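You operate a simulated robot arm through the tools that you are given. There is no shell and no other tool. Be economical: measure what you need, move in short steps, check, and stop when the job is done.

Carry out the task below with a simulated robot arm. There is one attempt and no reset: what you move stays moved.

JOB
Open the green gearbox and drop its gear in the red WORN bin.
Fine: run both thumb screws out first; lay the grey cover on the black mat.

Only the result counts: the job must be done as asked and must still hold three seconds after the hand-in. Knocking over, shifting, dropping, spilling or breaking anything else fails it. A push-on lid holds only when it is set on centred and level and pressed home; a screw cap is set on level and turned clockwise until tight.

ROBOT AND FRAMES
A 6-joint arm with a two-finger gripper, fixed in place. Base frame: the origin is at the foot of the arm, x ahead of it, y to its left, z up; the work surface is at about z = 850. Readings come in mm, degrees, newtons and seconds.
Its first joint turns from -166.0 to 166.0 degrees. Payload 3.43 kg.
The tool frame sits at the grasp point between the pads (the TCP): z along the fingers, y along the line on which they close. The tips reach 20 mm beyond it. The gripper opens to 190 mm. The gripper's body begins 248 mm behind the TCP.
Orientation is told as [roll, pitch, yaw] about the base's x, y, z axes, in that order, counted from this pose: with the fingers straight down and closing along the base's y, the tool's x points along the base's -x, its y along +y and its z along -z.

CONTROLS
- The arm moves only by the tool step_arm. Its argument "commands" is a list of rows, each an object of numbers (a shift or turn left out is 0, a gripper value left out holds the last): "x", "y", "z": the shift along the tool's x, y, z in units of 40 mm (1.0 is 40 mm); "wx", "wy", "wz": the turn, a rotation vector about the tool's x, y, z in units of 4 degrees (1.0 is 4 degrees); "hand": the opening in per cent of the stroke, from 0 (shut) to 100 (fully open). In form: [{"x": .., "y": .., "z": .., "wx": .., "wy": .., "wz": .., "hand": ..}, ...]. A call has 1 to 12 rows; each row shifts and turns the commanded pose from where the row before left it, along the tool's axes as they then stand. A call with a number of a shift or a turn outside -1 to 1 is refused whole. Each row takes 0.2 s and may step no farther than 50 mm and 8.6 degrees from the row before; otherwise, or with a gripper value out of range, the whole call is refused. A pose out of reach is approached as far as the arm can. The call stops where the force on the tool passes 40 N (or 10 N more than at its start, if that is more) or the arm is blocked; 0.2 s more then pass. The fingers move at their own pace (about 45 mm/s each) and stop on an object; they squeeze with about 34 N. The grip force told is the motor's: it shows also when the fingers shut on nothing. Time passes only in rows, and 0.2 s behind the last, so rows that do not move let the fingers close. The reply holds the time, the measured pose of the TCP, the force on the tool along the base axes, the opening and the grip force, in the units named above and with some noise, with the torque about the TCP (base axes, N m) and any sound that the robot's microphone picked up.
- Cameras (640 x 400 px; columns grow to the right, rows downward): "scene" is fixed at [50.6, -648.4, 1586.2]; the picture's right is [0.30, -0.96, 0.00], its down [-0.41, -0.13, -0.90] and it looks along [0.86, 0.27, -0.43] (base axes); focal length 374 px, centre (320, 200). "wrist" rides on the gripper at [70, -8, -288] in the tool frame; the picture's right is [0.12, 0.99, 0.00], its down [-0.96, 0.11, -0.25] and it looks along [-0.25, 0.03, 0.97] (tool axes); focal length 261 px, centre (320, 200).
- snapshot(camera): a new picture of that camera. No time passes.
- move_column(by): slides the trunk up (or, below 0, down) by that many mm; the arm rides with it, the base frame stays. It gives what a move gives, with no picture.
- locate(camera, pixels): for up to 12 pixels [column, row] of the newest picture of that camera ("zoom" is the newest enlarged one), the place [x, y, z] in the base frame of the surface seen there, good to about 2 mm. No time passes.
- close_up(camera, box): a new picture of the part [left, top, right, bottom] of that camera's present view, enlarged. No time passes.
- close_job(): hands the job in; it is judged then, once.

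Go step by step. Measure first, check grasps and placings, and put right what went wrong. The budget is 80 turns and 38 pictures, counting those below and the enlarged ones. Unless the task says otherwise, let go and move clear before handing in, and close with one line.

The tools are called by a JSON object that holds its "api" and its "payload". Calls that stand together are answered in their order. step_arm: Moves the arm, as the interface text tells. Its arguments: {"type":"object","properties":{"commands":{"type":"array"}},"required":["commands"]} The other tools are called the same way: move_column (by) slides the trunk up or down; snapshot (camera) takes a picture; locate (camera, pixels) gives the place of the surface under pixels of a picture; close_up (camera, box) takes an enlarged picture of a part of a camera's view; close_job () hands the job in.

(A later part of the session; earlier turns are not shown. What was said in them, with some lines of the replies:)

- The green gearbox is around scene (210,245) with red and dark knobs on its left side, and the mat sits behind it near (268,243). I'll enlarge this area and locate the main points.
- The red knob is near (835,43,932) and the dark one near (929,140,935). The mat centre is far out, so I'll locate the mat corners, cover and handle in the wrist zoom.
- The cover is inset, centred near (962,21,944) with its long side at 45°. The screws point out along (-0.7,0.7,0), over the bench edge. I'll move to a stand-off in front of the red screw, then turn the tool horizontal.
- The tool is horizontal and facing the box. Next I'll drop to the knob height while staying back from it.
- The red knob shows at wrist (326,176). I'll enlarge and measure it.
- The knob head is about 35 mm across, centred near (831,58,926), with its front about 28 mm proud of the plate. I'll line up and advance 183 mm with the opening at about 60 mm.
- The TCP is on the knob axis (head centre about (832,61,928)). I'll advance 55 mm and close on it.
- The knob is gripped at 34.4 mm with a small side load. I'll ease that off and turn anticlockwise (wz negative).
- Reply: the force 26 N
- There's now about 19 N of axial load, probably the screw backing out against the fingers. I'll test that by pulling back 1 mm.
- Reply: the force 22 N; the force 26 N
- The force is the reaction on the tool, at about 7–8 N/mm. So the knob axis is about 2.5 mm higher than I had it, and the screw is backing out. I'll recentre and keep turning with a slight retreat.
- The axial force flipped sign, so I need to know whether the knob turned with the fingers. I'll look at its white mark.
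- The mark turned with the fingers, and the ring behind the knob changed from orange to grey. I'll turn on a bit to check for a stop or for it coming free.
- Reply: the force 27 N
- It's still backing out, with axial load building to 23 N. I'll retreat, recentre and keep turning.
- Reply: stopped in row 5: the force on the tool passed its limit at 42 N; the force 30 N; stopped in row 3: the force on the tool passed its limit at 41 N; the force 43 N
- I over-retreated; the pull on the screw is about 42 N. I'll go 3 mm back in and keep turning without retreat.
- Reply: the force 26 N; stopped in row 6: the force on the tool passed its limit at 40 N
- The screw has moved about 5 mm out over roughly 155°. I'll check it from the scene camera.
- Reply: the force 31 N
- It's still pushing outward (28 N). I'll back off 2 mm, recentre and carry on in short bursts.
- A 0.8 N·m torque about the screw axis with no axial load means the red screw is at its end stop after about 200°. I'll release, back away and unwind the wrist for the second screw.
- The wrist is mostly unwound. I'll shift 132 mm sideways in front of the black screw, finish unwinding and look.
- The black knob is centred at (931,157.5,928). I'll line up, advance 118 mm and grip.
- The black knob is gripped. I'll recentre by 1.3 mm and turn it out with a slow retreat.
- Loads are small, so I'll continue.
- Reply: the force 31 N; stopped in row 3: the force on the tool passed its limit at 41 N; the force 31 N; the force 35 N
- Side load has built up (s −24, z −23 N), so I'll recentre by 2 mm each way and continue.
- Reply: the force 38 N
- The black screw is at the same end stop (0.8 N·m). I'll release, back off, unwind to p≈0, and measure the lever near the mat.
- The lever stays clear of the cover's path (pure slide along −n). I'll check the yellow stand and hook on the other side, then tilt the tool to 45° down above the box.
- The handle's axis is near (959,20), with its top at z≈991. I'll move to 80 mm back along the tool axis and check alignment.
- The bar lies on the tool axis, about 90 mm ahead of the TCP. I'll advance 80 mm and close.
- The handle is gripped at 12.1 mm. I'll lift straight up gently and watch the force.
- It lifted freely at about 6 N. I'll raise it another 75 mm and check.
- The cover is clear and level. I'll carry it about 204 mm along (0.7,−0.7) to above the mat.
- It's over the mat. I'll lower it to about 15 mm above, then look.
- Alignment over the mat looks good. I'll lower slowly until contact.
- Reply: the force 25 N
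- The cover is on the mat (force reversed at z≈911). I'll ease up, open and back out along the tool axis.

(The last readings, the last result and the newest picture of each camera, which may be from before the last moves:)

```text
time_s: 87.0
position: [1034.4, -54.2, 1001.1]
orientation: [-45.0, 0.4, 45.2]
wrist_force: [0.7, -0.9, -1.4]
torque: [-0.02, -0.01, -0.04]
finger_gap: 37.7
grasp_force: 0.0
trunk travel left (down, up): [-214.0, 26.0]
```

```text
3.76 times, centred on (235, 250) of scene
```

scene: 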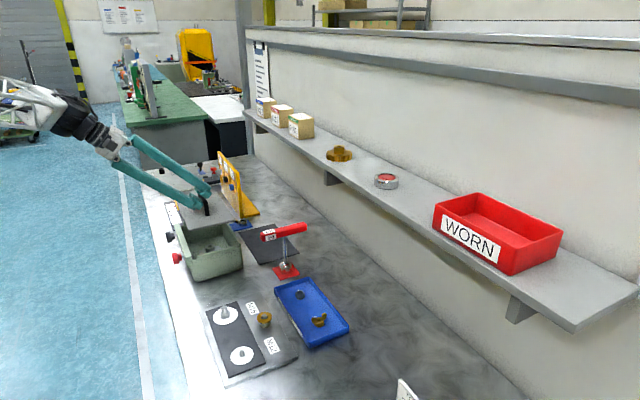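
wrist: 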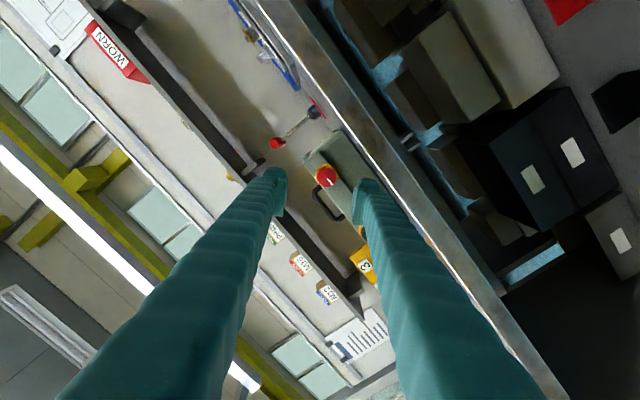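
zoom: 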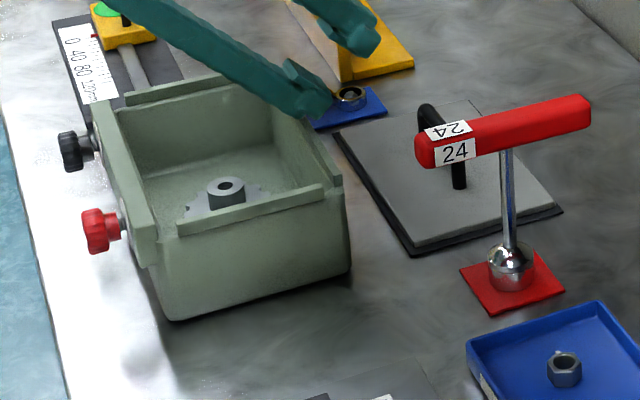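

The cover lies on the mat. Now I'll rise, turn the tool straight down and centre over the open box to look at the gear.

{"api": "step_arm", "payload": {"commands": [{"y": -0.44, "z": -0.44}, {"y": -0.44, "z": -0.44}, {"y": -0.44, "z": -0.44}, {"y": -0.44, "z": -0.44}, {"y": -0.44, "z": -0.44}, {"y": -0.44, "z": -0.44}]}}

{"api": "step_arm", "payload": {"commands": [{"wx": -1, "z": -0.4}, {"wx": -1, "z": -0.4}, {"wx": -1, "z": -0.4}, {"wx": -1}, {"wx": -1}, {"wx": -1}, {"wx": -1}, {"wx": -1}, {"wx": -1}, {"wx": -1}, {"wx": -1}, {"wx": -0.25}]}}

{"api": "step_arm", "payload": {"commands": [{"y": 0.4}, {"y": 0.4}, {"y": 0.4}]}}

{"api": "snapshot", "payload": {"camera": "wrist"}}

```text
time_s: 88.4
position: [1035.8, -53.1, 1150.8]
orientation: [-45.1, 0.3, 45.1]
wrist_force: [-0.4, 0.5, -0.2]
torque: [0.0, 0.02, 0.0]
finger_gap: 37.8
grasp_force: 0.0
trunk travel left (down, up): [-214.0, 26.0]
```

```text
time_s: 91.0
position: [1011.1, -32.3, 1182.0]
orientation: [-0.3, 0.2, 45.1]
wrist_force: [-0.2, -0.3, -1.5]
torque: [-0.02, 0.1, 0.01]
finger_gap: 37.9
grasp_force: 0.1
out of reach, approached as far as the arm can: row 12
trunk travel left (down, up): [-214.0, 26.0]
```

```text
time_s: 91.8
position: [975.6, 2.3, 1182.3]
orientation: [-0.2, 0.4, 45.0]
wrist_force: [0.6, -0.6, -1.0]
torque: [0.05, 0.08, -0.01]
finger_gap: 37.9
grasp_force: 0.1
trunk travel left (down, up): [-214.0, 26.0]
```

```text
16 pictures are left
```

wrist: 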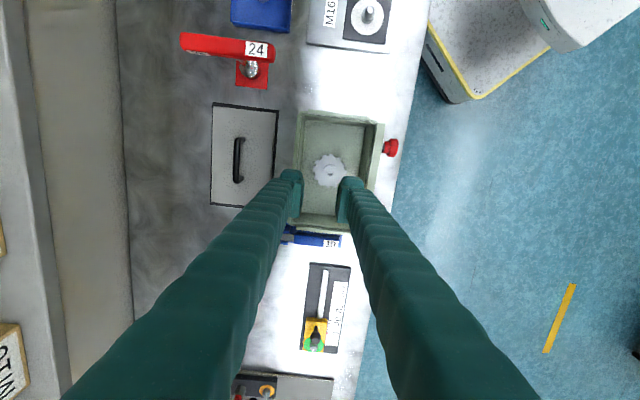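

{"api": "close_up", "payload": {"camera": "wrist", "box": [280, 105, 400, 235]}}

{"api": "locate", "payload": {"camera": "wrist", "pixels": [[330, 170], [324, 170], [336, 170], [330, 164], [318, 176], [342, 165], [330, 156], [330, 184], [315, 165], [350, 150], [327, 169]]}}

```text
3.08 times, centred on (340, 170) of wrist
```

zoom: 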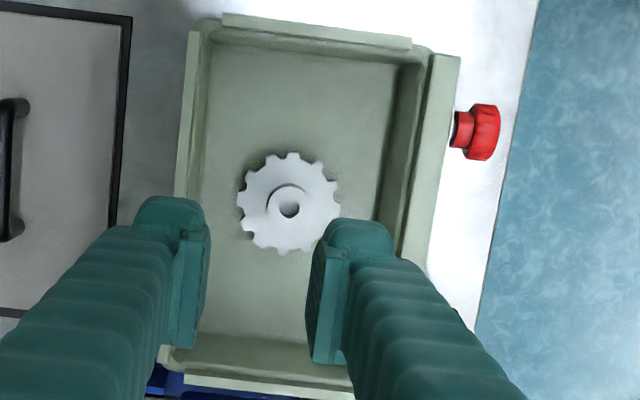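

```text
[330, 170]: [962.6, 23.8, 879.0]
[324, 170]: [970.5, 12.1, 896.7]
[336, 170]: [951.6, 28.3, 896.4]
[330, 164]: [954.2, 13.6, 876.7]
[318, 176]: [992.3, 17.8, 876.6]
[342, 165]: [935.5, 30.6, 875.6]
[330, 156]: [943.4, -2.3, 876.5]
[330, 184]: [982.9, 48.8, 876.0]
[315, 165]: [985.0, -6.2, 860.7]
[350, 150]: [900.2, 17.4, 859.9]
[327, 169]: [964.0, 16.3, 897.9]
```

The gear lies flat with its hub (about 28 mm across, top z≈897) centred at (962,21). I'll align, come down to just above it with a 55 mm opening, and check.

{"api": "step_arm", "payload": {"commands": [{"x": -0.09, "y": 0.57, "hand": 29}, {"z": 0.9}, {"z": 0.9}, {"z": 0.9}, {"z": 0.9}, {"z": 0.9}, {"z": 0.7}]}}

{"api": "close_up", "payload": {"camera": "wrist", "box": [240, 90, 400, 230]}}

```text
time_s: 93.4
position: [961.8, 21.2, 974.1]
orientation: [0.0, 0.3, 45.2]
wrist_force: [0.1, 0.0, 0.2]
torque: [0.05, -0.04, -0.02]
finger_gap: 55.3
grasp_force: 0.0
trunk travel left (down, up): [-214.0, 26.0]
```

```text
2.86 times, centred on (320, 160) of wrist
```

zoom: 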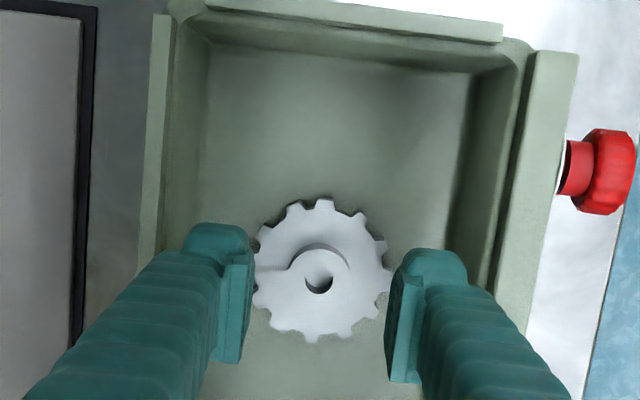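

It's centred, so I'll descend to TCP z≈901 and close on the hub.

{"api": "step_arm", "payload": {"commands": [{"z": 0.6}, {"z": 0.6}, {"z": 0.42}, {"z": 0.2}, {}]}}

{"api": "step_arm", "payload": {"commands": [{"hand": 0}, {}, {}, {}, {}, {}]}}

```text
time_s: 94.6
position: [962.3, 19.5, 900.6]
orientation: [-0.2, 0.4, 45.1]
wrist_force: [-1.1, -0.1, 0.2]
torque: [0.02, -0.01, -0.01]
finger_gap: 55.0
grasp_force: 0.0
trunk travel left (down, up): [-214.0, 26.0]
```

```text
time_s: 96.0
position: [961.4, 19.7, 902.1]
orientation: [-0.1, 0.3, 45.1]
wrist_force: [-0.6, 0.4, -0.6]
torque: [0.01, 0.0, -0.02]
finger_gap: 30.6
grasp_force: 33.9
trunk travel left (down, up): [-214.0, 26.0]
```

The hub is gripped at 30.6 mm. I'll lift gently.

{"api": "step_arm", "payload": {"commands": [{"z": -0.1}, {"z": -0.2}, {"z": -0.3}, {}]}}

{"api": "step_arm", "payload": {"commands": [{"z": -0.7}, {"z": -0.7}, {"z": -0.7}, {"z": -0.7}, {"z": -0.7}]}}

{"api": "close_up", "payload": {"camera": "wrist", "box": [220, 90, 420, 230]}}

```text
time_s: 97.0
position: [961.0, 19.4, 925.5]
orientation: [-0.2, 0.4, 45.1]
wrist_force: [-1.0, 0.2, -3.1]
torque: [-0.04, -0.02, 0.01]
finger_gap: 30.7
grasp_force: 34.6
trunk travel left (down, up): [-214.0, 26.0]
```

```text
time_s: 98.2
position: [961.6, 17.8, 1065.9]
orientation: [-0.1, 0.4, 45.1]
wrist_force: [-0.1, -0.1, -3.3]
torque: [-0.03, 0.05, 0.0]
finger_gap: 30.6
grasp_force: 33.9
trunk travel left (down, up): [-214.0, 26.0]
```

```text
2.86 times, centred on (320, 160) of wrist
```

zoom: 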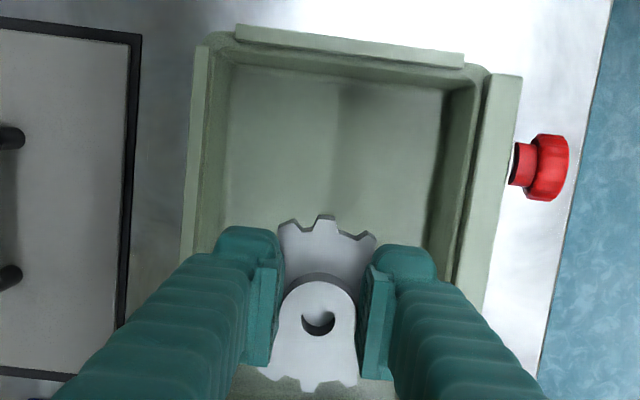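

The gear is held (3.3 N). I'll carry it up and sideways over free space at this distance, then tilt 25° outward before extending to the bin.

{"api": "step_arm", "payload": {"commands": [{"x": 0.9, "z": -0.57}, {"x": 0.9, "z": -0.57}, {"x": 0.9, "z": -0.57}, {"x": 0.9, "z": -0.57}, {"x": 0.9, "z": -0.57}, {"x": 0.9, "z": -0.57}, {"x": 0.9, "z": -0.57}, {"x": 0.9, "z": -0.57}, {"x": 0.9, "z": -0.57}, {"x": 0.9, "z": -0.57}, {"x": 0.9, "z": -0.57}, {"x": 0.9, "z": -0.57}]}}

{"api": "step_arm", "payload": {"commands": [{"x": 0.867}, {"x": 0.867}, {"x": 0.867}, {"x": 0.867}, {"x": 0.867}, {"x": 0.867}, {"x": 0.867}, {"x": 0.867}, {"x": 0.867}]}}

{"api": "step_arm", "payload": {"commands": [{"wx": 1}, {"wx": 1}, {"wx": 1}, {"wx": 1}, {"wx": 1}, {"wx": 1}, {"wx": 0.25}]}}

{"api": "close_up", "payload": {"camera": "scene", "box": [400, 150, 640, 330]}}

```text
time_s: 100.8
position: [657.5, -284.7, 1344.2]
orientation: [0.0, 0.5, 45.3]
wrist_force: [1.3, 0.3, -2.9]
torque: [-0.09, 0.12, -0.02]
finger_gap: 30.4
grasp_force: 33.8
trunk travel left (down, up): [-214.0, 26.0]
```

```text
time_s: 102.8
position: [437.7, -505.8, 1344.9]
orientation: [-0.1, 0.5, 45.2]
wrist_force: [0.5, 0.3, -3.2]
torque: [-0.14, 0.1, 0.0]
finger_gap: 30.6
grasp_force: 34.4
trunk travel left (down, up): [-214.0, 26.0]
```

```text
time_s: 104.4
position: [436.7, -506.3, 1345.5]
orientation: [-25.3, 0.4, 45.1]
wrist_force: [0.4, 0.5, -3.1]
torque: [0.0, 0.05, 0.01]
finger_gap: 30.4
grasp_force: 35.2
trunk travel left (down, up): [-214.0, 26.0]
```

```text
2.22 times, centred on (520, 240) of scene
```

zoom: 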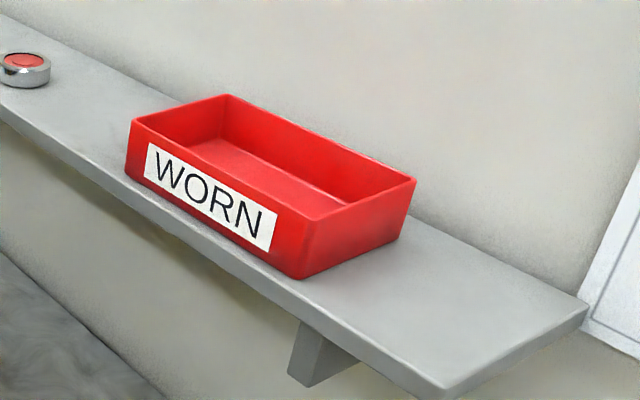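

{"api": "locate", "payload": {"camera": "zoom", "pixels": [[134, 122], [228, 96], [412, 181], [306, 215], [215, 150], [270, 185], [300, 190], [300, 110], [350, 60], [150, 180]]}}

```text
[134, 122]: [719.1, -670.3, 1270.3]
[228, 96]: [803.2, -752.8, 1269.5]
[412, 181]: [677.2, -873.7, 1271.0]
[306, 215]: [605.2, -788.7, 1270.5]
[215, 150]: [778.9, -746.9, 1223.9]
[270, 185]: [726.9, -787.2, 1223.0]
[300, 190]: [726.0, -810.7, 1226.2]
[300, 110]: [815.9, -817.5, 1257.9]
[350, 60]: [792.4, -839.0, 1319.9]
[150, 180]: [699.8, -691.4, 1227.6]
```

The bin's centre is (701,−771), floor z 1223, rim z 1270. I'll extend horizontally toward it at z≈1345.

{"api": "step_arm", "payload": {"commands": [{"y": -0.706, "z": 0.329}, {"y": -0.706, "z": 0.329}, {"y": -0.706, "z": 0.329}, {"y": -0.706, "z": 0.329}, {"y": -0.706, "z": 0.329}, {"y": -0.706, "z": 0.329}, {"y": -0.706, "z": 0.329}, {"y": -0.706, "z": 0.329}]}}

{"api": "step_arm", "payload": {"commands": [{"y": -0.706, "z": 0.329}, {"y": -0.706, "z": 0.329}, {"y": -0.706, "z": 0.329}, {"y": -0.706, "z": 0.329}]}}

{"api": "close_up", "payload": {"camera": "scene", "box": [400, 120, 640, 300]}}

{"api": "snapshot", "payload": {"camera": "wrist"}}

```text
time_s: 106.2
position: [610.3, -684.1, 1344.0]
orientation: [-25.2, 0.3, 45.1]
wrist_force: [-1.0, -0.3, -2.2]
torque: [-0.03, -0.05, 0.05]
finger_gap: 30.5
grasp_force: 34.0
trunk travel left (down, up): [-214.0, 26.0]
```

```text
time_s: 107.2
position: [700.9, -769.7, 1344.7]
orientation: [-25.1, 0.2, 45.1]
wrist_force: [-1.1, -0.4, -2.6]
torque: [-0.01, -0.08, 0.02]
finger_gap: 30.7
grasp_force: 34.2
trunk travel left (down, up): [-214.0, 26.0]
```

```text
2.22 times, centred on (520, 210) of scene
```

zoom: 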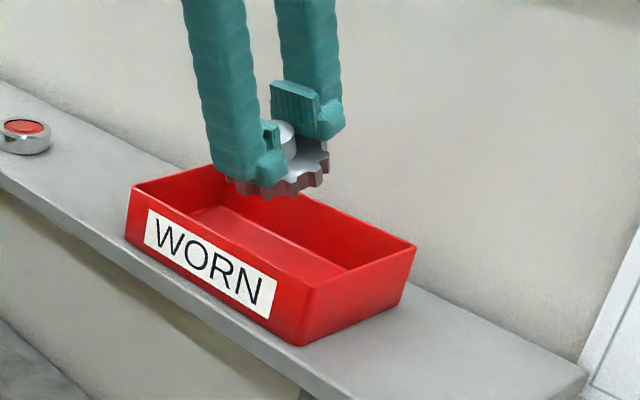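

```text
10 pictures are left
```

wrist: 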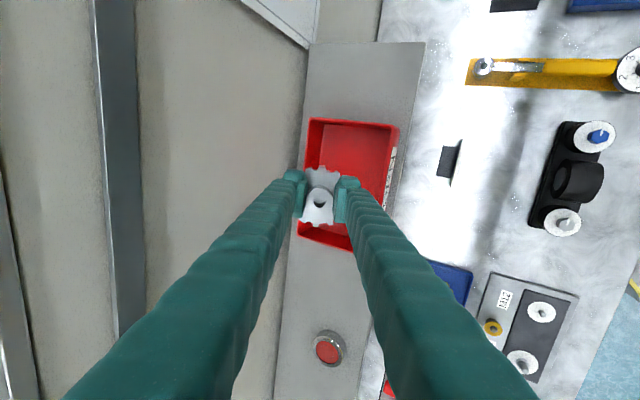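

The gear is over the bin, though its tilt biases it toward the back wall. I'll shift 8 mm forward, lower 57 mm and check before release.

{"api": "step_arm", "payload": {"commands": [{"y": 0.181, "z": -0.085}, {"y": 0.15, "z": 0.323}, {"y": 0.15, "z": 0.323}, {"y": 0.15, "z": 0.323}, {"y": 0.15, "z": 0.323}]}}

{"api": "close_up", "payload": {"camera": "scene", "box": [400, 130, 600, 290]}}

{"api": "close_up", "payload": {"camera": "wrist", "box": [250, 100, 420, 270]}}

```text
time_s: 108.4
position: [696.0, -764.7, 1287.6]
orientation: [-25.2, 0.3, 45.1]
wrist_force: [5.4, -4.6, 6.5]
torque: [0.37, 0.15, -0.14]
finger_gap: 30.6
grasp_force: 34.0
trunk travel left (down, up): [-214.0, 26.0]
```

```text
2.50 times, centred on (500, 210) of scene
```

zoom: 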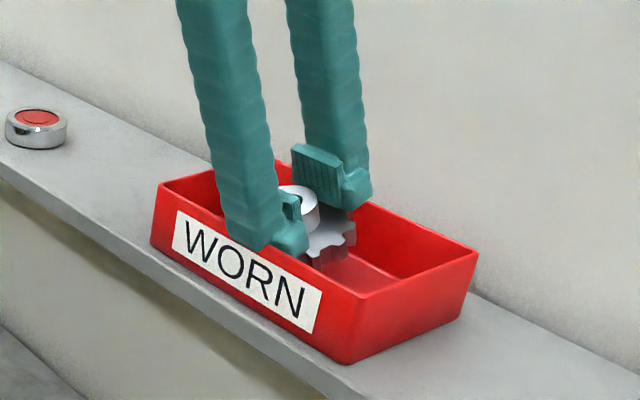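

```text
2.35 times, centred on (335, 185) of wrist
```

zoom: 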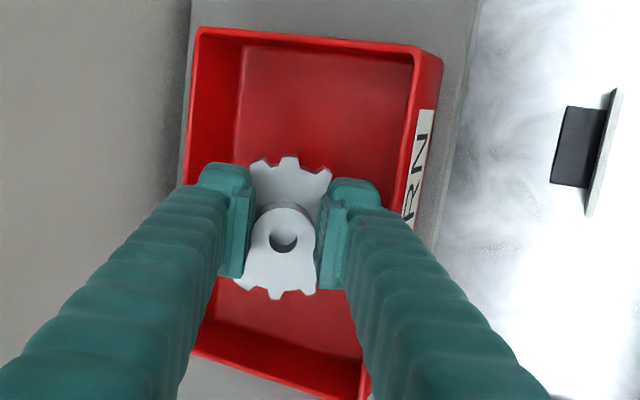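

There's a light contact (about 10 N), likely the gear's lower edge on the bin's front/floor. I'll lift 4 mm and shift 3 mm back before releasing.

{"api": "step_arm", "payload": {"commands": [{"y": -0.11, "z": -0.06}, {}]}}

```text
time_s: 109.0
position: [698.4, -767.5, 1290.5]
orientation: [-25.0, 0.3, 45.1]
wrist_force: [-0.2, -0.2, -3.2]
torque: [0.0, 0.04, 0.01]
finger_gap: 30.6
grasp_force: 34.3
trunk travel left (down, up): [-214.0, 26.0]
```

It's free of contact now. I'll open just enough to release, wait, then withdraw along the tool axis.

{"api": "step_arm", "payload": {"commands": [{"hand": 22}, {}, {}, {}, {}]}}

{"api": "step_arm", "payload": {"commands": [{"z": -0.3}, {"z": -0.6}, {"z": -0.9}, {"z": -0.9}, {"z": -0.9}]}}

{"api": "close_up", "payload": {"camera": "scene", "box": [400, 130, 640, 310]}}

{"api": "snapshot", "payload": {"camera": "scene"}}

```text
time_s: 110.2
position: [698.8, -767.1, 1290.7]
orientation: [-25.2, 0.3, 45.1]
wrist_force: [3.8, -3.8, 5.4]
torque: [0.19, 0.08, -0.04]
finger_gap: 38.7
grasp_force: 0.1
trunk travel left (down, up): [-214.0, 26.0]
```

```text
time_s: 111.4
position: [654.1, -722.0, 1420.0]
orientation: [-25.1, 0.3, 45.1]
wrist_force: [-0.2, -0.6, -0.3]
torque: [-0.01, -0.02, -0.02]
finger_gap: 41.7
grasp_force: 0.0
trunk travel left (down, up): [-214.0, 26.0]
```

```text
2.22 times, centred on (520, 220) of scene
```

zoom: 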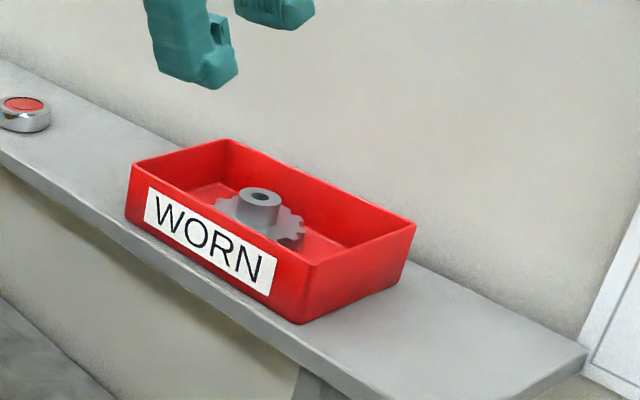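

```text
6 pictures are left
```

scene: 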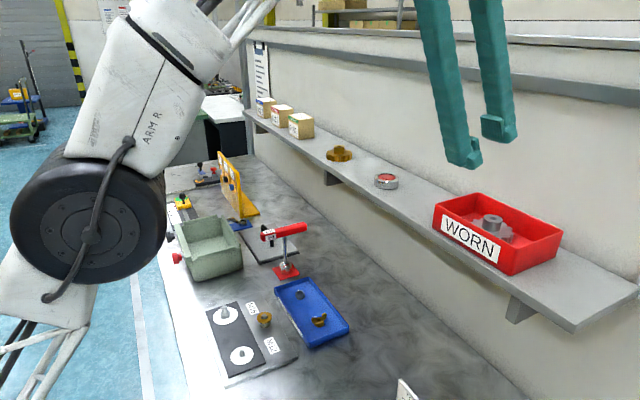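

The gear lies flat in the WORN bin. A finger touched the front wall on opening, so I'll check the bin hasn't shifted.

{"api": "locate", "payload": {"camera": "scene", "pixels": [[435.5, 205], [478.5, 193.5], [561, 232], [514, 247], [492, 222]]}}

{"api": "close_up", "payload": {"camera": "scene", "box": [400, 150, 640, 330]}}

```text
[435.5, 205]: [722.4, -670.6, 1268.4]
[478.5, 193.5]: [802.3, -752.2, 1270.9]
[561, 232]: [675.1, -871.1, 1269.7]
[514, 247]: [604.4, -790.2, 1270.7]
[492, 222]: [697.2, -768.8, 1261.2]
```

```text
2.22 times, centred on (520, 240) of scene
```

zoom: 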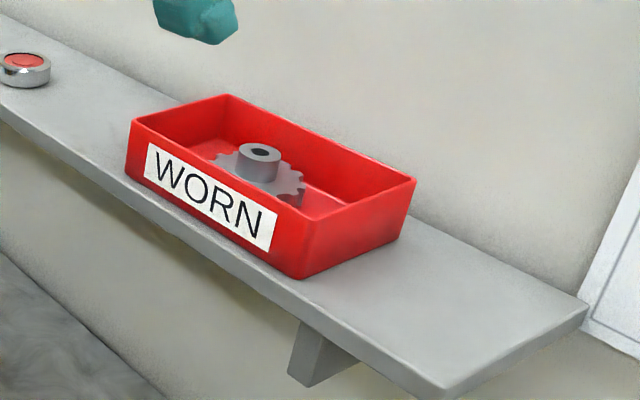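

The bin corners match the earlier measurements, so it hasn't moved. The gear is inside, the cover is on the mat, both screws are run out, and the gripper is clear, so I'm handing in.

{"api": "close_job", "payload": {}}

```text
The job is handed in.
```

The job is handed in: both thumb screws are run out to their stops, the grey cover lies on the black mat, and the gear is in the red WORN bin.
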